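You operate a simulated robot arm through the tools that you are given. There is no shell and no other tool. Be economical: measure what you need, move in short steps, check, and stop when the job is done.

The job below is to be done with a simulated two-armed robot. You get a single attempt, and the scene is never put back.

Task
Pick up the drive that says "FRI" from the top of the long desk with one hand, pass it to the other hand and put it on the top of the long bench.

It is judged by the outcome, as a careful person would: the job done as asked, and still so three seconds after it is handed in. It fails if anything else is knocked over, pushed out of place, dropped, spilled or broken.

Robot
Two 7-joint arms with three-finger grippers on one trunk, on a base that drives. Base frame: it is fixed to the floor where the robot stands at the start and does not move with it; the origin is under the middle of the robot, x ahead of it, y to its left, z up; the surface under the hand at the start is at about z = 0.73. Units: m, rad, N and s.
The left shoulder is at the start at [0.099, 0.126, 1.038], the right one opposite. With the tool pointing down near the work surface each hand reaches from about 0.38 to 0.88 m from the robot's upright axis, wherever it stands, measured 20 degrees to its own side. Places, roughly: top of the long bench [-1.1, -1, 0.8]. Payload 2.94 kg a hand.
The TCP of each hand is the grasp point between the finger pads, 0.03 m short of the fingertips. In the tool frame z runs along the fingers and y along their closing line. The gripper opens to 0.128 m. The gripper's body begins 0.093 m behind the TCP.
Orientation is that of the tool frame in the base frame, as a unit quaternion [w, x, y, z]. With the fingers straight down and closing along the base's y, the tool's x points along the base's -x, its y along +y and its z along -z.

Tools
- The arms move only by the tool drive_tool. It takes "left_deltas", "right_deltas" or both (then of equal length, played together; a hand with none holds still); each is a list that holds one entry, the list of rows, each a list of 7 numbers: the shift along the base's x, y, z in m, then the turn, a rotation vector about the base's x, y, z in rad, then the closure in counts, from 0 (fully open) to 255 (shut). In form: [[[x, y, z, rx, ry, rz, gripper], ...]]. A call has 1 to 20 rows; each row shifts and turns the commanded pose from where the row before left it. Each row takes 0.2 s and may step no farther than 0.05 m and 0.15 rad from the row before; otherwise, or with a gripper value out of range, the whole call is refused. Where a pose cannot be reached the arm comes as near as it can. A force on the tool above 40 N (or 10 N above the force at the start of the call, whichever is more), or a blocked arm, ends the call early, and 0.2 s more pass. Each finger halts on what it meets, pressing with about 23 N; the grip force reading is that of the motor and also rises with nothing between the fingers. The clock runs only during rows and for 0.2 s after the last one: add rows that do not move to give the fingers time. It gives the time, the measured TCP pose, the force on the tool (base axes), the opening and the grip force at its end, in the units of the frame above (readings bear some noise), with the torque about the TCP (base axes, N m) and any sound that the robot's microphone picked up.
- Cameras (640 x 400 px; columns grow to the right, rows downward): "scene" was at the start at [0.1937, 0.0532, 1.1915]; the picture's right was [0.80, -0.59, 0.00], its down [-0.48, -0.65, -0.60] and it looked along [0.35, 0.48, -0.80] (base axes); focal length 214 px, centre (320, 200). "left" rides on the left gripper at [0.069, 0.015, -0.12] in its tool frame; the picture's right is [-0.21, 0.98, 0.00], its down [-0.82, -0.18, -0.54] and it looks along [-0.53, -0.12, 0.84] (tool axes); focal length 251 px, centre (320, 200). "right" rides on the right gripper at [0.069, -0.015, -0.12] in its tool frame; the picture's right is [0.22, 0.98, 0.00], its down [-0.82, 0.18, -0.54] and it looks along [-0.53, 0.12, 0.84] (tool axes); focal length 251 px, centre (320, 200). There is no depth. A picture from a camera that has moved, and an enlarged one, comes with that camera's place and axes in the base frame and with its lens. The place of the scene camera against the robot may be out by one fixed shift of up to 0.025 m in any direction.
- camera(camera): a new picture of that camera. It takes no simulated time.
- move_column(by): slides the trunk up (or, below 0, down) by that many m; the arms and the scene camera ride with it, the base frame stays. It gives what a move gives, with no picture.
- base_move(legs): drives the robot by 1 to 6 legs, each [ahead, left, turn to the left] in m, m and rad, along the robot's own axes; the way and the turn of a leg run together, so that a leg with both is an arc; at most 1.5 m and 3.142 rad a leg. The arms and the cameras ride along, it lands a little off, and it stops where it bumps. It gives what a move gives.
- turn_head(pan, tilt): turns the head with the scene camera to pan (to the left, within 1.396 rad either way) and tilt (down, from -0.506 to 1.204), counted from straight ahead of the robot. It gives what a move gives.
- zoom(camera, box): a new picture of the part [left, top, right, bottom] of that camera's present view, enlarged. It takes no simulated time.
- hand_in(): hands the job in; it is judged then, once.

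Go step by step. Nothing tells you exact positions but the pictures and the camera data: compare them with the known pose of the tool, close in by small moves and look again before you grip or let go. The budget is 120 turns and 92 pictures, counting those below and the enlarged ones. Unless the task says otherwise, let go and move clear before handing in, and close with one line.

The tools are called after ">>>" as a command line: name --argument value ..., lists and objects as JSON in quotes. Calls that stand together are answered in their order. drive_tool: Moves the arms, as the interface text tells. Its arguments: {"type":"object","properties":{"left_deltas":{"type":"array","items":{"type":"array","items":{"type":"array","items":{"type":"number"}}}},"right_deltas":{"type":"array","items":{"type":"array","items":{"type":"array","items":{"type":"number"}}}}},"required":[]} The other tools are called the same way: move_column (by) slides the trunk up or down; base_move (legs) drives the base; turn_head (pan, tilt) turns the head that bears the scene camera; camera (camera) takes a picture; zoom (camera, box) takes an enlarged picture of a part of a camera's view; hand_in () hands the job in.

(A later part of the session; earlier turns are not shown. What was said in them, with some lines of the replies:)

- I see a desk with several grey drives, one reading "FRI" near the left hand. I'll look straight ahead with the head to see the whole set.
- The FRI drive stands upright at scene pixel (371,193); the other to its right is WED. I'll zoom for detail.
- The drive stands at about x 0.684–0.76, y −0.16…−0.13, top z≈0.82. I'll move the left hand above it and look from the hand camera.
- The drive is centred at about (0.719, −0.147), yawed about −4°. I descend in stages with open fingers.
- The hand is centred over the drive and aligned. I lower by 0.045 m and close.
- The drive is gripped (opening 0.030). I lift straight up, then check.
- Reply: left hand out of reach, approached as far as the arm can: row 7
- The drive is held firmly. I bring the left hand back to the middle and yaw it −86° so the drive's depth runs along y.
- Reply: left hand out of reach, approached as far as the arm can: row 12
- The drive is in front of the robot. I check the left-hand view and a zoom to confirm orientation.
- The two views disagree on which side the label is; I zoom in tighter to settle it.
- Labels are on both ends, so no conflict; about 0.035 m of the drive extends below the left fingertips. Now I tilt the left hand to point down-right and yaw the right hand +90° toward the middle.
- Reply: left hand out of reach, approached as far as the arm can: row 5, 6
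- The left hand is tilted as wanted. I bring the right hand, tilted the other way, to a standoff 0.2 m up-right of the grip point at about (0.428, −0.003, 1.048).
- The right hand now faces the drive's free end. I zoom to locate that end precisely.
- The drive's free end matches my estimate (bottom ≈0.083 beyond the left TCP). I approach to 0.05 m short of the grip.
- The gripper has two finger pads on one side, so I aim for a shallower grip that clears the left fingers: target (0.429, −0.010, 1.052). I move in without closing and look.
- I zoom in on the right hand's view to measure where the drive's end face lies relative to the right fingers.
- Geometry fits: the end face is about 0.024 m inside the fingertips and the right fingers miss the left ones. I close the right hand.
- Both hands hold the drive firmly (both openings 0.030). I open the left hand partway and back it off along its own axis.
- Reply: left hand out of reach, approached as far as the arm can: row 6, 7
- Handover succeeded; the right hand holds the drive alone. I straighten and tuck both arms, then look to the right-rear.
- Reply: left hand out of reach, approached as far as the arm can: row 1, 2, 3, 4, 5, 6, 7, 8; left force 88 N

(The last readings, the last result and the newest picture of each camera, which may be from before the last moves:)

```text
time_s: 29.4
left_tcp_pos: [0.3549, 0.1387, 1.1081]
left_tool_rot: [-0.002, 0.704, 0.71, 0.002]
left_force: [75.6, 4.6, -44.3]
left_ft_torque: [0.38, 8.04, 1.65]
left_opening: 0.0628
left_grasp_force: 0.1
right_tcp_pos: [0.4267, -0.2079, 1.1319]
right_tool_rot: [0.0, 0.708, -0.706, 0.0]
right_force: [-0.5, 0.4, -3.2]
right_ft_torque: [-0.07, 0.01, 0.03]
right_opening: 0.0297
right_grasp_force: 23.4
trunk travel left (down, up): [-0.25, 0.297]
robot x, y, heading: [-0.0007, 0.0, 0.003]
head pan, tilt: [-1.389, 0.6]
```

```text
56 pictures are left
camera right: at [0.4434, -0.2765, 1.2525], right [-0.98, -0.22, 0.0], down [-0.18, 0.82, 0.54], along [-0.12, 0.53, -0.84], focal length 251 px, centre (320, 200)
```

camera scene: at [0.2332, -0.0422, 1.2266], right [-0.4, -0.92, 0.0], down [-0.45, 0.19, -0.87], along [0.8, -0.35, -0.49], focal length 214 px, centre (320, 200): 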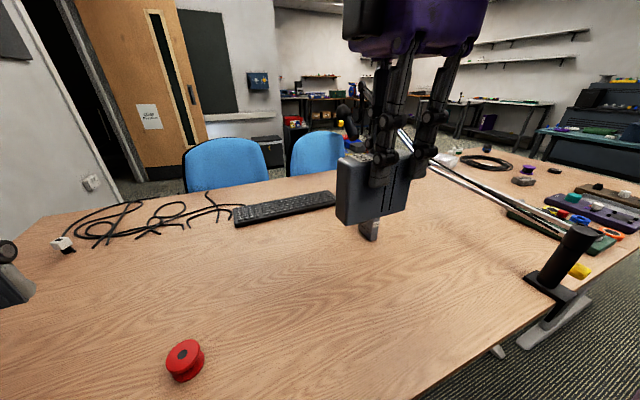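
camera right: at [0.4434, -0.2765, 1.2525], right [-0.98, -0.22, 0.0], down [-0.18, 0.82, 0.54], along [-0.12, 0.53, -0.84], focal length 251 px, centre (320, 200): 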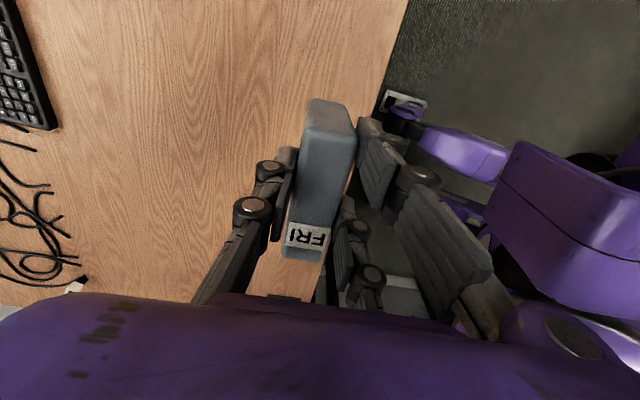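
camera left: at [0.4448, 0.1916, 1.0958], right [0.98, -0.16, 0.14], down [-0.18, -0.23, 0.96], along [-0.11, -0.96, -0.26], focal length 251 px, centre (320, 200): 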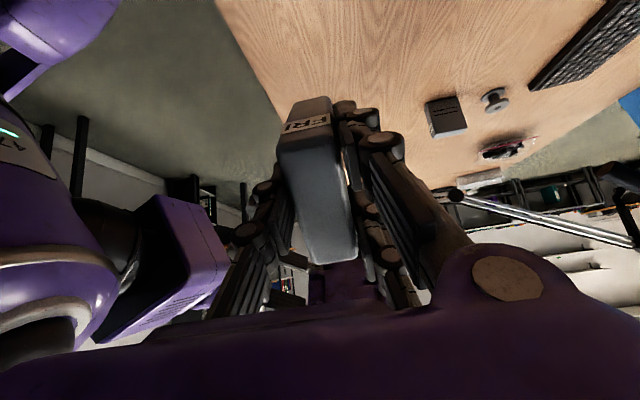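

The head presses against the left hand, which sits too near it. I move the left hand forward, out and lower while unwinding its yaw.

>>> drive_tool --left_deltas '[[[0.02, 0.0, -0.02, 0, 0, 0.1, 130], [0.02, 0.0, -0.02, 0, 0, 0.14, 130], [0.02, 0.0, -0.02, 0, 0, 0.14, 130], [0.01, 0.005, -0.01, 0, 0, 0.14, 130], [0.01, 0.005, -0.01, 0, 0, 0.14, 130], [0.01, 0.01, 0, 0, 0, 0.14, 130], [0, 0.01, 0, 0, 0, 0.14, 130], [0, 0.01, 0, 0, 0, 0.14, 130], [0, 0.01, 0, 0, 0, 0.14, 130], [0, 0.01, 0, 0, 0, 0.14, 130], [0, 0.01, 0, 0, 0, 0.14, 130], [0, 0, 0, 0, 0, 0, 130]]]'

>>> turn_head --pan -1.39 --tilt 0.6

>>> camera --camera "scene"

```text
time_s: 32.0
left_tcp_pos: [0.4454, 0.2077, 1.0318]
left_tool_rot: [-0.001, 0.034, 0.999, 0.0]
left_force: [-0.5, -0.5, -0.9]
left_ft_torque: [0.03, 0.0, -0.04]
left_opening: 0.0627
left_grasp_force: 0.0
right_tcp_pos: [0.4277, -0.2083, 1.1333]
right_tool_rot: [0.0, 0.708, -0.706, 0.0]
right_force: [-0.2, -0.2, -3.1]
right_ft_torque: [-0.04, 0.01, 0.02]
right_opening: 0.0295
right_grasp_force: 23.5
trunk travel left (down, up): [-0.25, 0.297]
robot x, y, heading: [0.0018, -0.0038, -0.002]
head pan, tilt: [-1.389, 0.6]
```

```text
time_s: 32.6
left_tcp_pos: [0.4457, 0.2074, 1.0319]
left_tool_rot: [0.0, 0.035, 0.999, 0.0]
left_force: [-0.9, -1.6, -0.7]
left_ft_torque: [-0.05, 0.03, 0.0]
left_opening: 0.0627
left_grasp_force: 0.1
right_tcp_pos: [0.4267, -0.2082, 1.1324]
right_tool_rot: [0.0, 0.708, -0.706, 0.0]
right_force: [0.5, -0.1, -1.4]
right_ft_torque: [-0.03, -0.01, 0.0]
right_opening: 0.0296
right_grasp_force: 23.1
trunk travel left (down, up): [-0.25, 0.297]
robot x, y, heading: [-0.0004, 0.0002, -0.003]
head pan, tilt: [-1.389, 0.6]
```

```text
55 pictures are left
camera scene: at [0.1659, -0.0931, 1.2185], right [-0.98, -0.18, 0.0], down [-0.1, 0.56, -0.83], along [0.15, -0.81, -0.56], focal length 214 px, centre (320, 200)
```

scene: 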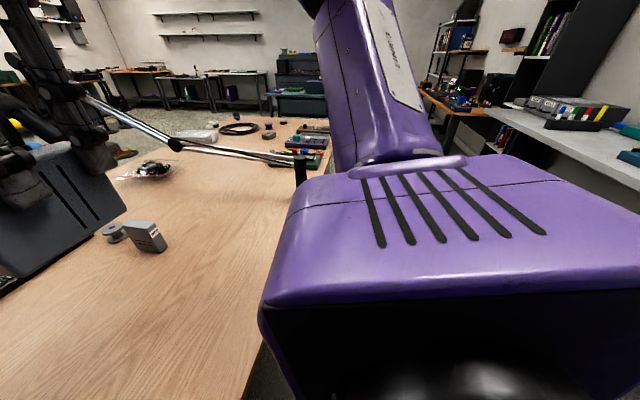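

The bench is behind the robot with its front edge near x≈−0.93, parallel to the desk. I back off the desk 0.28 m, turn right 90°, and look.

>>> base_move --legs '[[-0.28, 0, 0], [0, 0, -1.57]]'

>>> turn_head --pan -0.9 --tilt 0.5

>>> camera --camera "scene"

```text
time_s: 38.5
left_tcp_pos: [-0.0927, -0.4529, 1.031]
left_tool_rot: [0.0, 0.745, 0.667, 0.0]
left_force: [-0.4, -0.8, 0.2]
left_ft_torque: [0.03, 0.02, 0.02]
left_opening: 0.0626
left_grasp_force: 0.0
right_tcp_pos: [-0.508, -0.4171, 1.1327]
right_tool_rot: [0.0, 0.02, 1.0, 0.0]
right_force: [-0.2, -0.1, -2.0]
right_ft_torque: [0.0, 0.04, 0.01]
right_opening: 0.0297
right_grasp_force: 23.3
trunk travel left (down, up): [-0.25, 0.297]
robot x, y, heading: [-0.283, 0.0018, -1.614]
head pan, tilt: [-1.389, 0.6]
```

```text
time_s: 39.4
left_tcp_pos: [-0.0931, -0.4529, 1.0323]
left_tool_rot: [0.0, 0.746, 0.666, 0.001]
left_force: [0.6, 0.8, -1.0]
left_ft_torque: [0.02, -0.01, 0.0]
left_opening: 0.0626
left_grasp_force: 0.1
right_tcp_pos: [-0.506, -0.4164, 1.1329]
right_tool_rot: [0.0, 0.02, 1.0, 0.0]
right_force: [0.4, -0.8, -1.7]
right_ft_torque: [-0.03, 0.04, 0.0]
right_opening: 0.0297
right_grasp_force: 23.0
trunk travel left (down, up): [-0.25, 0.297]
robot x, y, heading: [-0.2822, -0.0001, -1.612]
head pan, tilt: [-0.901, 0.499]
```

```text
54 pictures are left
camera scene: at [-0.3612, -0.2085, 1.2276], right [-0.59, 0.81, 0.0], down [0.39, 0.28, -0.88], along [-0.71, -0.52, -0.48], focal length 214 px, centre (320, 200)
```

scene: 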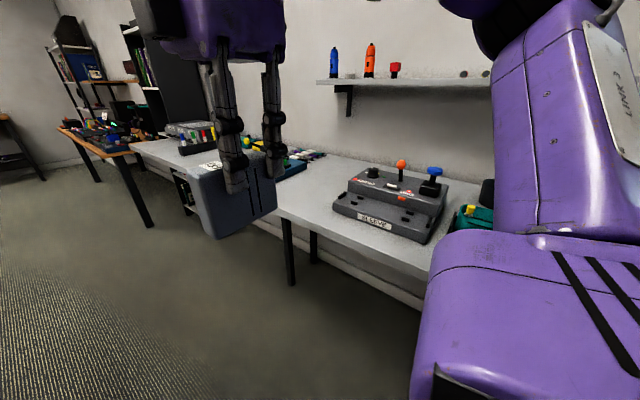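

The bench has a clear patch between the colourful items and the control box, around (−1.0, −0.85). I drive ahead along the aisle and turn to face the bench.

>>> move_column --by 0.1

>>> base_move --legs '[[0.7, 0.06, 0.04], [0, 0, -1.57]]'

>>> turn_head --pan 0.0 --tilt 0.6

>>> camera --camera "scene"

```text
time_s: 40.8
left_tcp_pos: [-0.0926, -0.4534, 1.1322]
left_tool_rot: [0.0, 0.746, 0.666, 0.0]
left_force: [0.1, -0.3, -0.6]
left_ft_torque: [-0.04, -0.01, -0.04]
left_opening: 0.0625
left_grasp_force: 0.1
right_tcp_pos: [-0.5063, -0.4185, 1.2324]
right_tool_rot: [0.0, 0.019, 1.0, 0.001]
right_force: [-0.6, -0.4, -2.4]
right_ft_torque: [0.01, 0.04, -0.05]
right_opening: 0.0296
right_grasp_force: 23.0
trunk travel left (down, up): [-0.35, 0.197]
robot x, y, heading: [-0.2814, 0.0014, -1.616]
head pan, tilt: [-0.901, 0.499]
```

```text
time_s: 48.3
left_tcp_pos: [-0.6757, -0.9033, 1.1318]
left_tool_rot: [0.0, 1.0, -0.023, 0.0]
left_force: [0.6, 0.4, 0.5]
left_ft_torque: [0.02, 0.02, 0.0]
left_opening: 0.0626
left_grasp_force: 0.1
right_tcp_pos: [-0.6674, -0.4862, 1.2321]
right_tool_rot: [0.0, 0.698, 0.716, 0.001]
right_force: [-0.4, 1.5, -2.2]
right_ft_torque: [0.06, 0.0, 0.02]
right_opening: 0.0296
right_grasp_force: 23.3
trunk travel left (down, up): [-0.35, 0.197]
robot x, y, heading: [-0.235, -0.6867, -3.117]
head pan, tilt: [-0.901, 0.499]
```

```text
time_s: 49.5
left_tcp_pos: [-0.6759, -0.9036, 1.1318]
left_tool_rot: [0.0, 1.0, -0.023, 0.0]
left_force: [0.1, 0.1, -0.4]
left_ft_torque: [0.0, 0.03, -0.01]
left_opening: 0.0628
left_grasp_force: 0.1
right_tcp_pos: [-0.6667, -0.4868, 1.2317]
right_tool_rot: [-0.001, 0.698, 0.716, 0.0]
right_force: [-0.2, -0.5, -2.9]
right_ft_torque: [0.01, 0.01, 0.02]
right_opening: 0.0297
right_grasp_force: 23.0
trunk travel left (down, up): [-0.35, 0.197]
robot x, y, heading: [-0.2347, -0.6815, -3.119]
head pan, tilt: [0.0, 0.6]
```

```text
53 pictures are left
camera scene: at [-0.4474, -0.6953, 1.3177], right [-0.02, 1.0, 0.0], down [0.56, 0.01, -0.83], along [-0.82, -0.02, -0.56], focal length 214 px, centre (320, 200)
```

scene: 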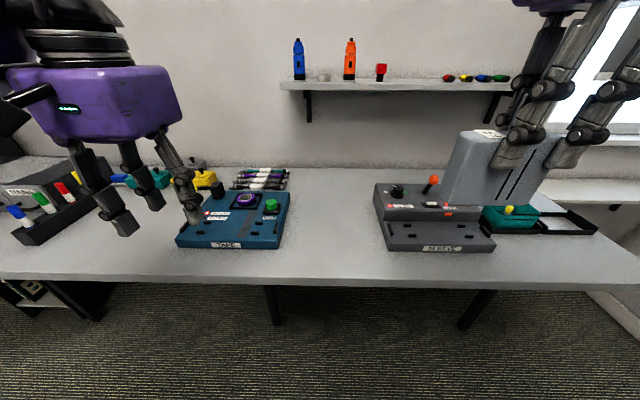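

There's a clear patch about 0.3 m wide between the blue and the grey device, centred near (−1.02, −0.67). I shift the base 0.1 m ahead and 0.1 m left, then bring the right hand above the patch.

>>> base_move --legs '[[0.1, 0.1, -0.02]]'

>>> drive_tool --right_deltas '[[[-0.03, -0.01, 0, 0, 0, 0, 255], [-0.03, -0.01, 0, 0, 0, 0, 255], [-0.03, -0.01, 0, 0, 0, 0, 255], [-0.03, -0.01, 0, 0, 0, 0, 255], [-0.03, -0.01, 0, 0, 0, 0, 255], [-0.03, -0.01, 0, 0, 0, 0, 255], [-0.03, -0.01, 0, 0, 0, 0, 255], [-0.03, -0.01, 0, 0, 0, 0, 255], [0, 0, 0, 0, 0, 0, 255]]]'

>>> camera --camera "scene"

>>> camera --camera "right"

```text
time_s: 51.1
left_tcp_pos: [-0.7749, -0.9955, 1.1317]
left_tool_rot: [0.0, 1.0, -0.031, 0.0]
left_force: [-0.3, -0.5, 0.2]
left_ft_torque: [-0.03, -0.01, 0.02]
left_opening: 0.0626
left_grasp_force: 0.1
right_tcp_pos: [-0.76, -0.5801, 1.234]
right_tool_rot: [0.0, 0.703, 0.711, 0.0]
right_force: [0.4, -1.2, -2.3]
right_ft_torque: [0.01, -0.03, 0.0]
right_opening: 0.0297
right_grasp_force: 23.4
trunk travel left (down, up): [-0.35, 0.197]
robot x, y, heading: [-0.3309, -0.7839, -3.131]
head pan, tilt: [0.0, 0.6]
```

```text
time_s: 53.1
left_tcp_pos: [-0.7743, -0.997, 1.1314]
left_tool_rot: [0.0, 0.999, -0.032, 0.0]
left_force: [-0.8, -1.0, -0.1]
left_ft_torque: [-0.01, 0.0, 0.0]
left_opening: 0.0626
left_grasp_force: 0.1
right_tcp_pos: [-0.9194, -0.5908, 1.2134]
right_tool_rot: [0.0, 0.703, 0.711, 0.0]
right_force: [0.3, -0.9, -2.4]
right_ft_torque: [0.02, -0.01, 0.02]
right_opening: 0.0296
right_grasp_force: 23.0
right hand out of reach, approached as far as the arm can: row 5, 6, 7, 8
trunk travel left (down, up): [-0.35, 0.197]
robot x, y, heading: [-0.3272, -0.7845, -3.132]
head pan, tilt: [0.0, 0.6]
```

```text
52 pictures are left
camera scene: at [-0.543, -0.7919, 1.3178], right [-0.01, 1.0, 0.0], down [0.56, 0.0, -0.83], along [-0.83, -0.01, -0.56], focal length 214 px, centre (320, 200)
```

scene: 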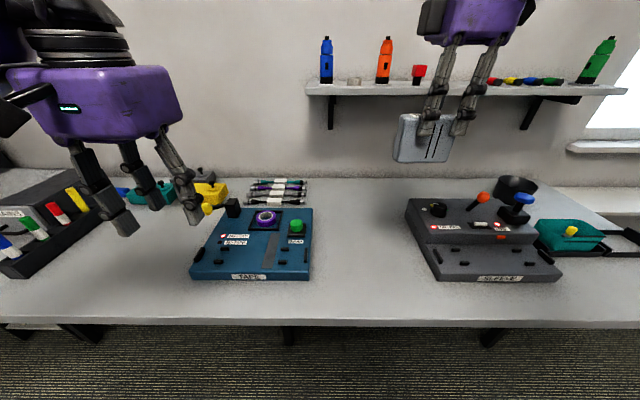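

```text
51 pictures are left
camera right: at [-0.9331, -0.5215, 1.3337], right [0.97, 0.22, 0.0], down [0.19, -0.82, 0.54], along [0.12, -0.53, -0.84], focal length 251 px, centre (320, 200)
```

right: 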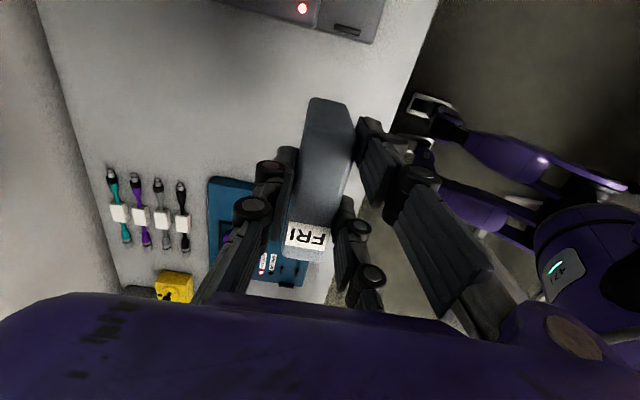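

The patch is free from y≈−0.82 to −0.51 and x≈−0.76 to −1.3. I lower toward (−0.98, −0.67) and check.

>>> drive_tool --right_deltas '[[[0.005, -0.002, -0.03, 0, 0, 0, 255], [0.005, -0.002, -0.03, 0, 0, 0, 255], [0.005, -0.002, -0.03, 0, 0, 0, 255], [0.005, -0.002, -0.03, 0, 0, 0, 255], [0, -0.002, -0.03, 0, 0, 0, 255], [0, 0, -0.03, 0, 0, 0, 255], [0, 0, 0, 0, 0, 0, 255]]]'

>>> camera --camera "scene"

>>> camera --camera "right"

```text
time_s: 54.7
left_tcp_pos: [-0.7749, -0.9944, 1.1332]
left_tool_rot: [0.0, 1.0, -0.031, 0.0]
left_force: [-0.2, 0.5, -0.8]
left_ft_torque: [0.02, -0.02, 0.02]
left_opening: 0.0627
left_grasp_force: 0.2
right_tcp_pos: [-0.9026, -0.603, 1.0377]
right_tool_rot: [0.0, 0.703, 0.711, 0.0]
right_force: [0.7, 0.3, -2.2]
right_ft_torque: [0.06, 0.0, 0.01]
right_opening: 0.0296
right_grasp_force: 23.2
trunk travel left (down, up): [-0.35, 0.197]
robot x, y, heading: [-0.3323, -0.7847, -3.136]
head pan, tilt: [0.0, 0.6]
```

```text
50 pictures are left
camera scene: at [-0.5429, -0.7915, 1.3178], right [-0.01, 1.0, 0.0], down [0.56, 0.0, -0.83], along [-0.83, -0.01, -0.56], focal length 214 px, centre (320, 200)
```

scene: 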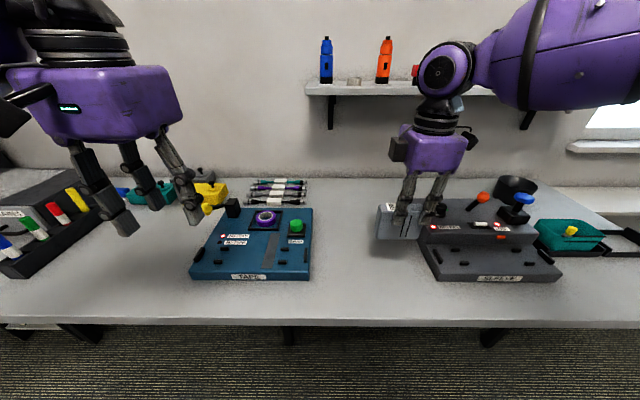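

```text
49 pictures are left
camera right: at [-0.9163, -0.5343, 1.1571], right [0.97, 0.22, 0.0], down [0.19, -0.82, 0.54], along [0.12, -0.53, -0.84], focal length 251 px, centre (320, 200)
```

right: 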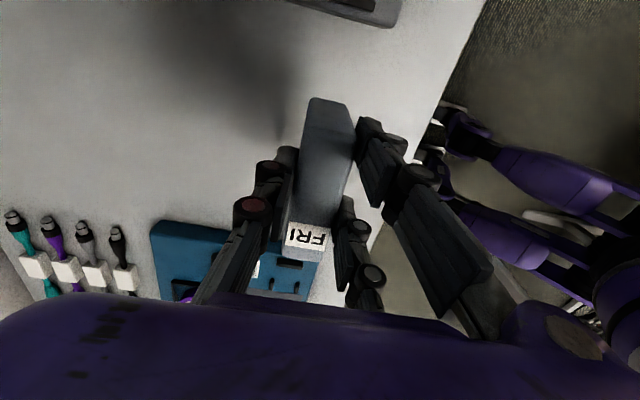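

Now I shift to (−0.96, −0.655) and lower to just above the bench.

>>> drive_tool --right_deltas '[[[-0.02, -0.018, 0, 0, 0, 0, 255], [-0.02, -0.018, 0, 0, 0, 0, 255], [-0.02, -0.016, 0, 0, 0, 0, 255], [0, 0, -0.03, 0, 0, 0, 255], [0, 0, -0.03, 0, 0, 0, 255], [0, 0, -0.03, 0, 0, 0, 255], [0, 0, -0.02, 0, 0, 0, 255], [0, 0, 0, 0, 0, 0, 255]]]'

>>> zoom --camera "scene" --box '[240, 120, 480, 300]'

>>> camera --camera "right"

```text
time_s: 56.5
left_tcp_pos: [-0.7731, -0.9955, 1.1329]
left_tool_rot: [0.0, 0.999, -0.032, -0.001]
left_force: [-0.3, -0.1, 0.1]
left_ft_torque: [-0.01, -0.02, 0.02]
left_opening: 0.0625
left_grasp_force: 0.1
right_tcp_pos: [-0.9368, -0.6169, 0.9313]
right_tool_rot: [-0.001, 0.704, 0.71, -0.002]
right_force: [-0.8, 5.2, 20.2]
right_ft_torque: [0.47, 0.06, -0.01]
right_opening: 0.0299
right_grasp_force: 21.8
right hand out of reach, approached as far as the arm can: row 2, 3, 6
trunk travel left (down, up): [-0.35, 0.197]
robot x, y, heading: [-0.3328, -0.7861, -3.134]
head pan, tilt: [0.0, 0.6]
```

```text
2.22 times, centred on (360, 210) of scene
camera zoom: at [-0.5416, -0.7915, 1.3182], right [-0.01, 1.0, 0.0], down [0.56, 0.0, -0.83], along [-0.83, -0.01, -0.56], focal length 477 px, centre (231, 178)
```

zoom: 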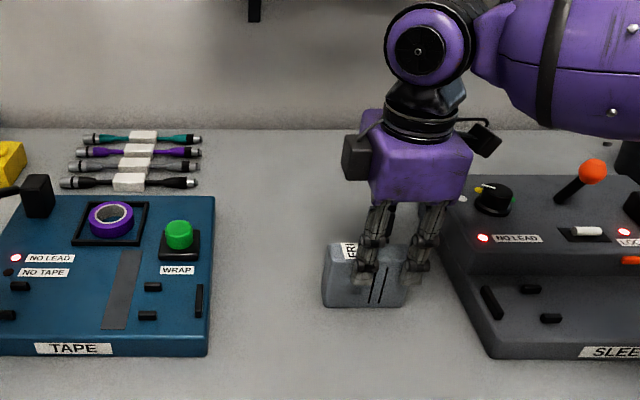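

```text
47 pictures are left
camera right: at [-0.9503, -0.5482, 1.0512], right [0.97, 0.22, -0.01], down [0.19, -0.82, 0.54], along [0.12, -0.53, -0.84], focal length 251 px, centre (320, 200)
```

right: 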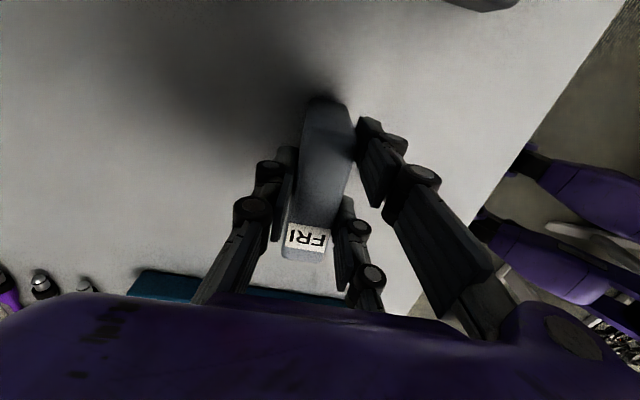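

The drive touched the bench (about 20 N up, bench top ≈0.85). I ease the preload by a few mm and check that it stands flush before release.

>>> drive_tool --right_deltas '[[[0, 0, 0.002, 0, 0, 0, 255], [0, 0, 0, 0, 0, 0, 255]]]'

>>> zoom --camera "scene" --box '[320, 170, 440, 260]'

```text
time_s: 57.1
left_tcp_pos: [-0.773, -0.9954, 1.1317]
left_tool_rot: [0.0, 0.999, -0.032, -0.002]
left_force: [-0.7, -0.4, -0.7]
left_ft_torque: [0.02, 0.01, 0.01]
left_opening: 0.0628
left_grasp_force: 0.1
right_tcp_pos: [-0.9361, -0.6169, 0.9308]
right_tool_rot: [-0.001, 0.704, 0.71, -0.001]
right_force: [-3.3, 3.0, 13.8]
right_ft_torque: [-0.29, 0.23, -0.07]
right_opening: 0.0297
right_grasp_force: 22.6
trunk travel left (down, up): [-0.35, 0.197]
robot x, y, heading: [-0.3316, -0.782, -3.128]
head pan, tilt: [0.0, 0.6]
```

```text
4.44 times, centred on (380, 215) of scene
camera zoom: at [-0.5423, -0.7916, 1.3179], right [-0.01, 1.0, 0.0], down [0.56, 0.0, -0.83], along [-0.83, -0.01, -0.56], focal length 953 px, centre (53, 133)
```

zoom: 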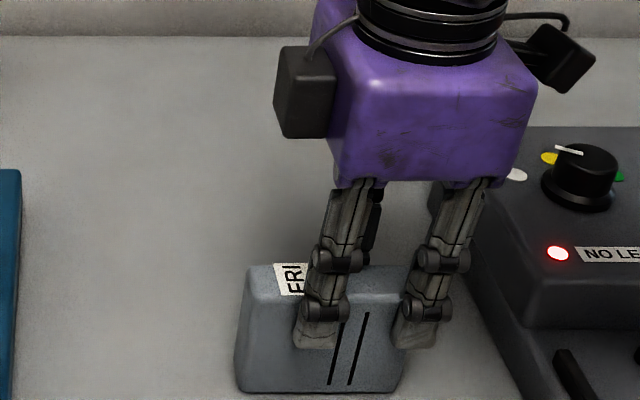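

It stands level on the bench. I relieve a bit more and open the right hand.

>>> drive_tool --right_deltas '[[[0, 0, 0.002, 0, 0, 0, 255], [0, 0, 0.001, 0, 0, 0, 255], [0, 0, 0, 0, 0, 0, 200], [0, 0, 0, 0, 0, 0, 150], [0, 0, 0, 0, 0, 0, 110], [0, 0, 0, 0, 0, 0, 110], [0, 0, 0, 0, 0, 0, 110]]]'

>>> zoom --camera "scene" --box '[320, 170, 440, 260]'

>>> camera --camera "right"

```text
time_s: 58.7
left_tcp_pos: [-0.7747, -0.9964, 1.1312]
left_tool_rot: [0.0, 1.0, -0.031, 0.0]
left_force: [1.0, 0.1, -0.7]
left_ft_torque: [0.0, -0.03, 0.02]
left_opening: 0.0628
left_grasp_force: 0.1
right_tcp_pos: [-0.9373, -0.6165, 0.9329]
right_tool_rot: [0.0, 0.704, 0.71, 0.0]
right_force: [0.0, -0.4, -0.7]
right_ft_torque: [0.02, -0.01, -0.03]
right_opening: 0.0728
right_grasp_force: 0.1
trunk travel left (down, up): [-0.35, 0.197]
robot x, y, heading: [-0.3305, -0.7805, -3.133]
head pan, tilt: [0.0, 0.6]
```

```text
4.44 times, centred on (380, 215) of scene
camera zoom: at [-0.5431, -0.7917, 1.3177], right [-0.01, 1.0, 0.0], down [0.56, 0.0, -0.83], along [-0.83, -0.01, -0.56], focal length 953 px, centre (53, 133)
```

zoom: 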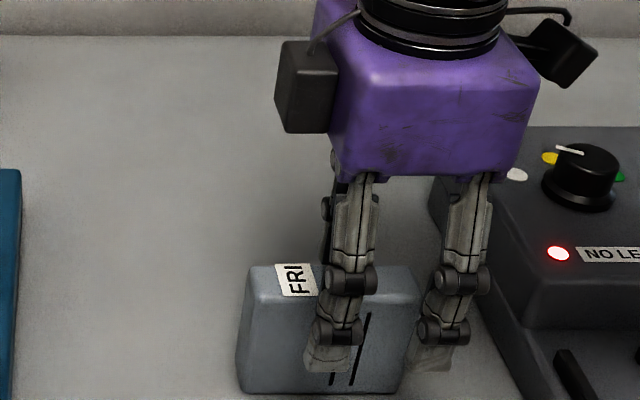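

```text
44 pictures are left
camera right: at [-0.9521, -0.548, 1.0534], right [0.97, 0.22, 0.0], down [0.19, -0.82, 0.54], along [0.12, -0.53, -0.84], focal length 251 px, centre (320, 200)
```

right: 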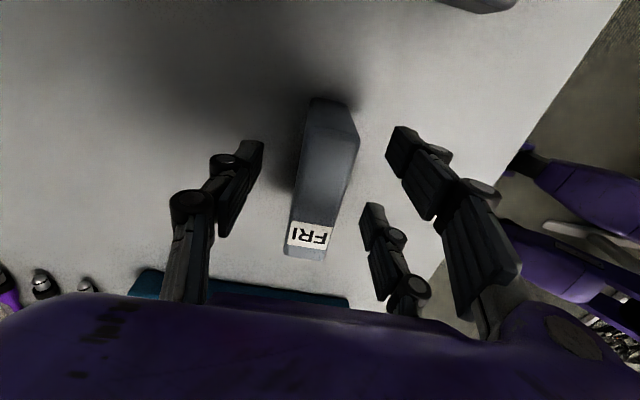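

The drive stands on its own, free of the fingers on both sides. I raise the right hand straight up and confirm.

>>> drive_tool --right_deltas '[[[0, 0, 0.02, 0, 0, 0, 110], [0, 0, 0.03, 0, 0, 0, 110], [0, 0, 0.03, 0, 0, 0, 110], [0, 0, 0.03, 0, 0, 0, 110], [0, 0, 0.03, 0, 0, 0, 110], [0.02, 0, 0.02, 0, 0, 0, 110], [0.03, 0, 0, 0, 0, 0, 110], [0, 0, 0, 0, 0, 0, 110]]]'

>>> camera --camera "scene"

```text
time_s: 60.5
left_tcp_pos: [-0.7742, -0.9958, 1.1305]
left_tool_rot: [-0.001, 1.0, -0.032, 0.0]
left_force: [-1.2, 0.1, 0.0]
left_ft_torque: [0.0, 0.0, 0.02]
left_opening: 0.0627
left_grasp_force: 0.0
right_tcp_pos: [-0.8868, -0.616, 1.0941]
right_tool_rot: [-0.001, 0.705, 0.71, -0.001]
right_force: [-0.1, 0.5, -0.2]
right_ft_torque: [0.02, -0.08, -0.01]
right_opening: 0.0729
right_grasp_force: 0.0
trunk travel left (down, up): [-0.35, 0.197]
robot x, y, heading: [-0.3321, -0.7848, -3.133]
head pan, tilt: [0.0, 0.6]
```

```text
43 pictures are left
camera scene: at [-0.5438, -0.7918, 1.3176], right [-0.01, 1.0, 0.0], down [0.57, 0.0, -0.82], along [-0.82, -0.01, -0.57], focal length 214 px, centre (320, 200)
```

scene: 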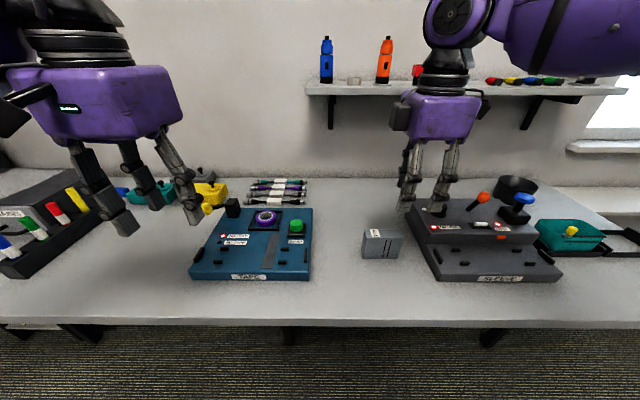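

The FRI drive stands steady on the bench in the clear patch, and both hands are clear of it. I'm handing in now.

>>> hand_in

```text
The job is handed in.
```

The left hand picked the FRI drive off the desk and passed it to the right hand, which set it on the long bench. It stands there on one of its narrow label ends, with nothing else moved that I could see.
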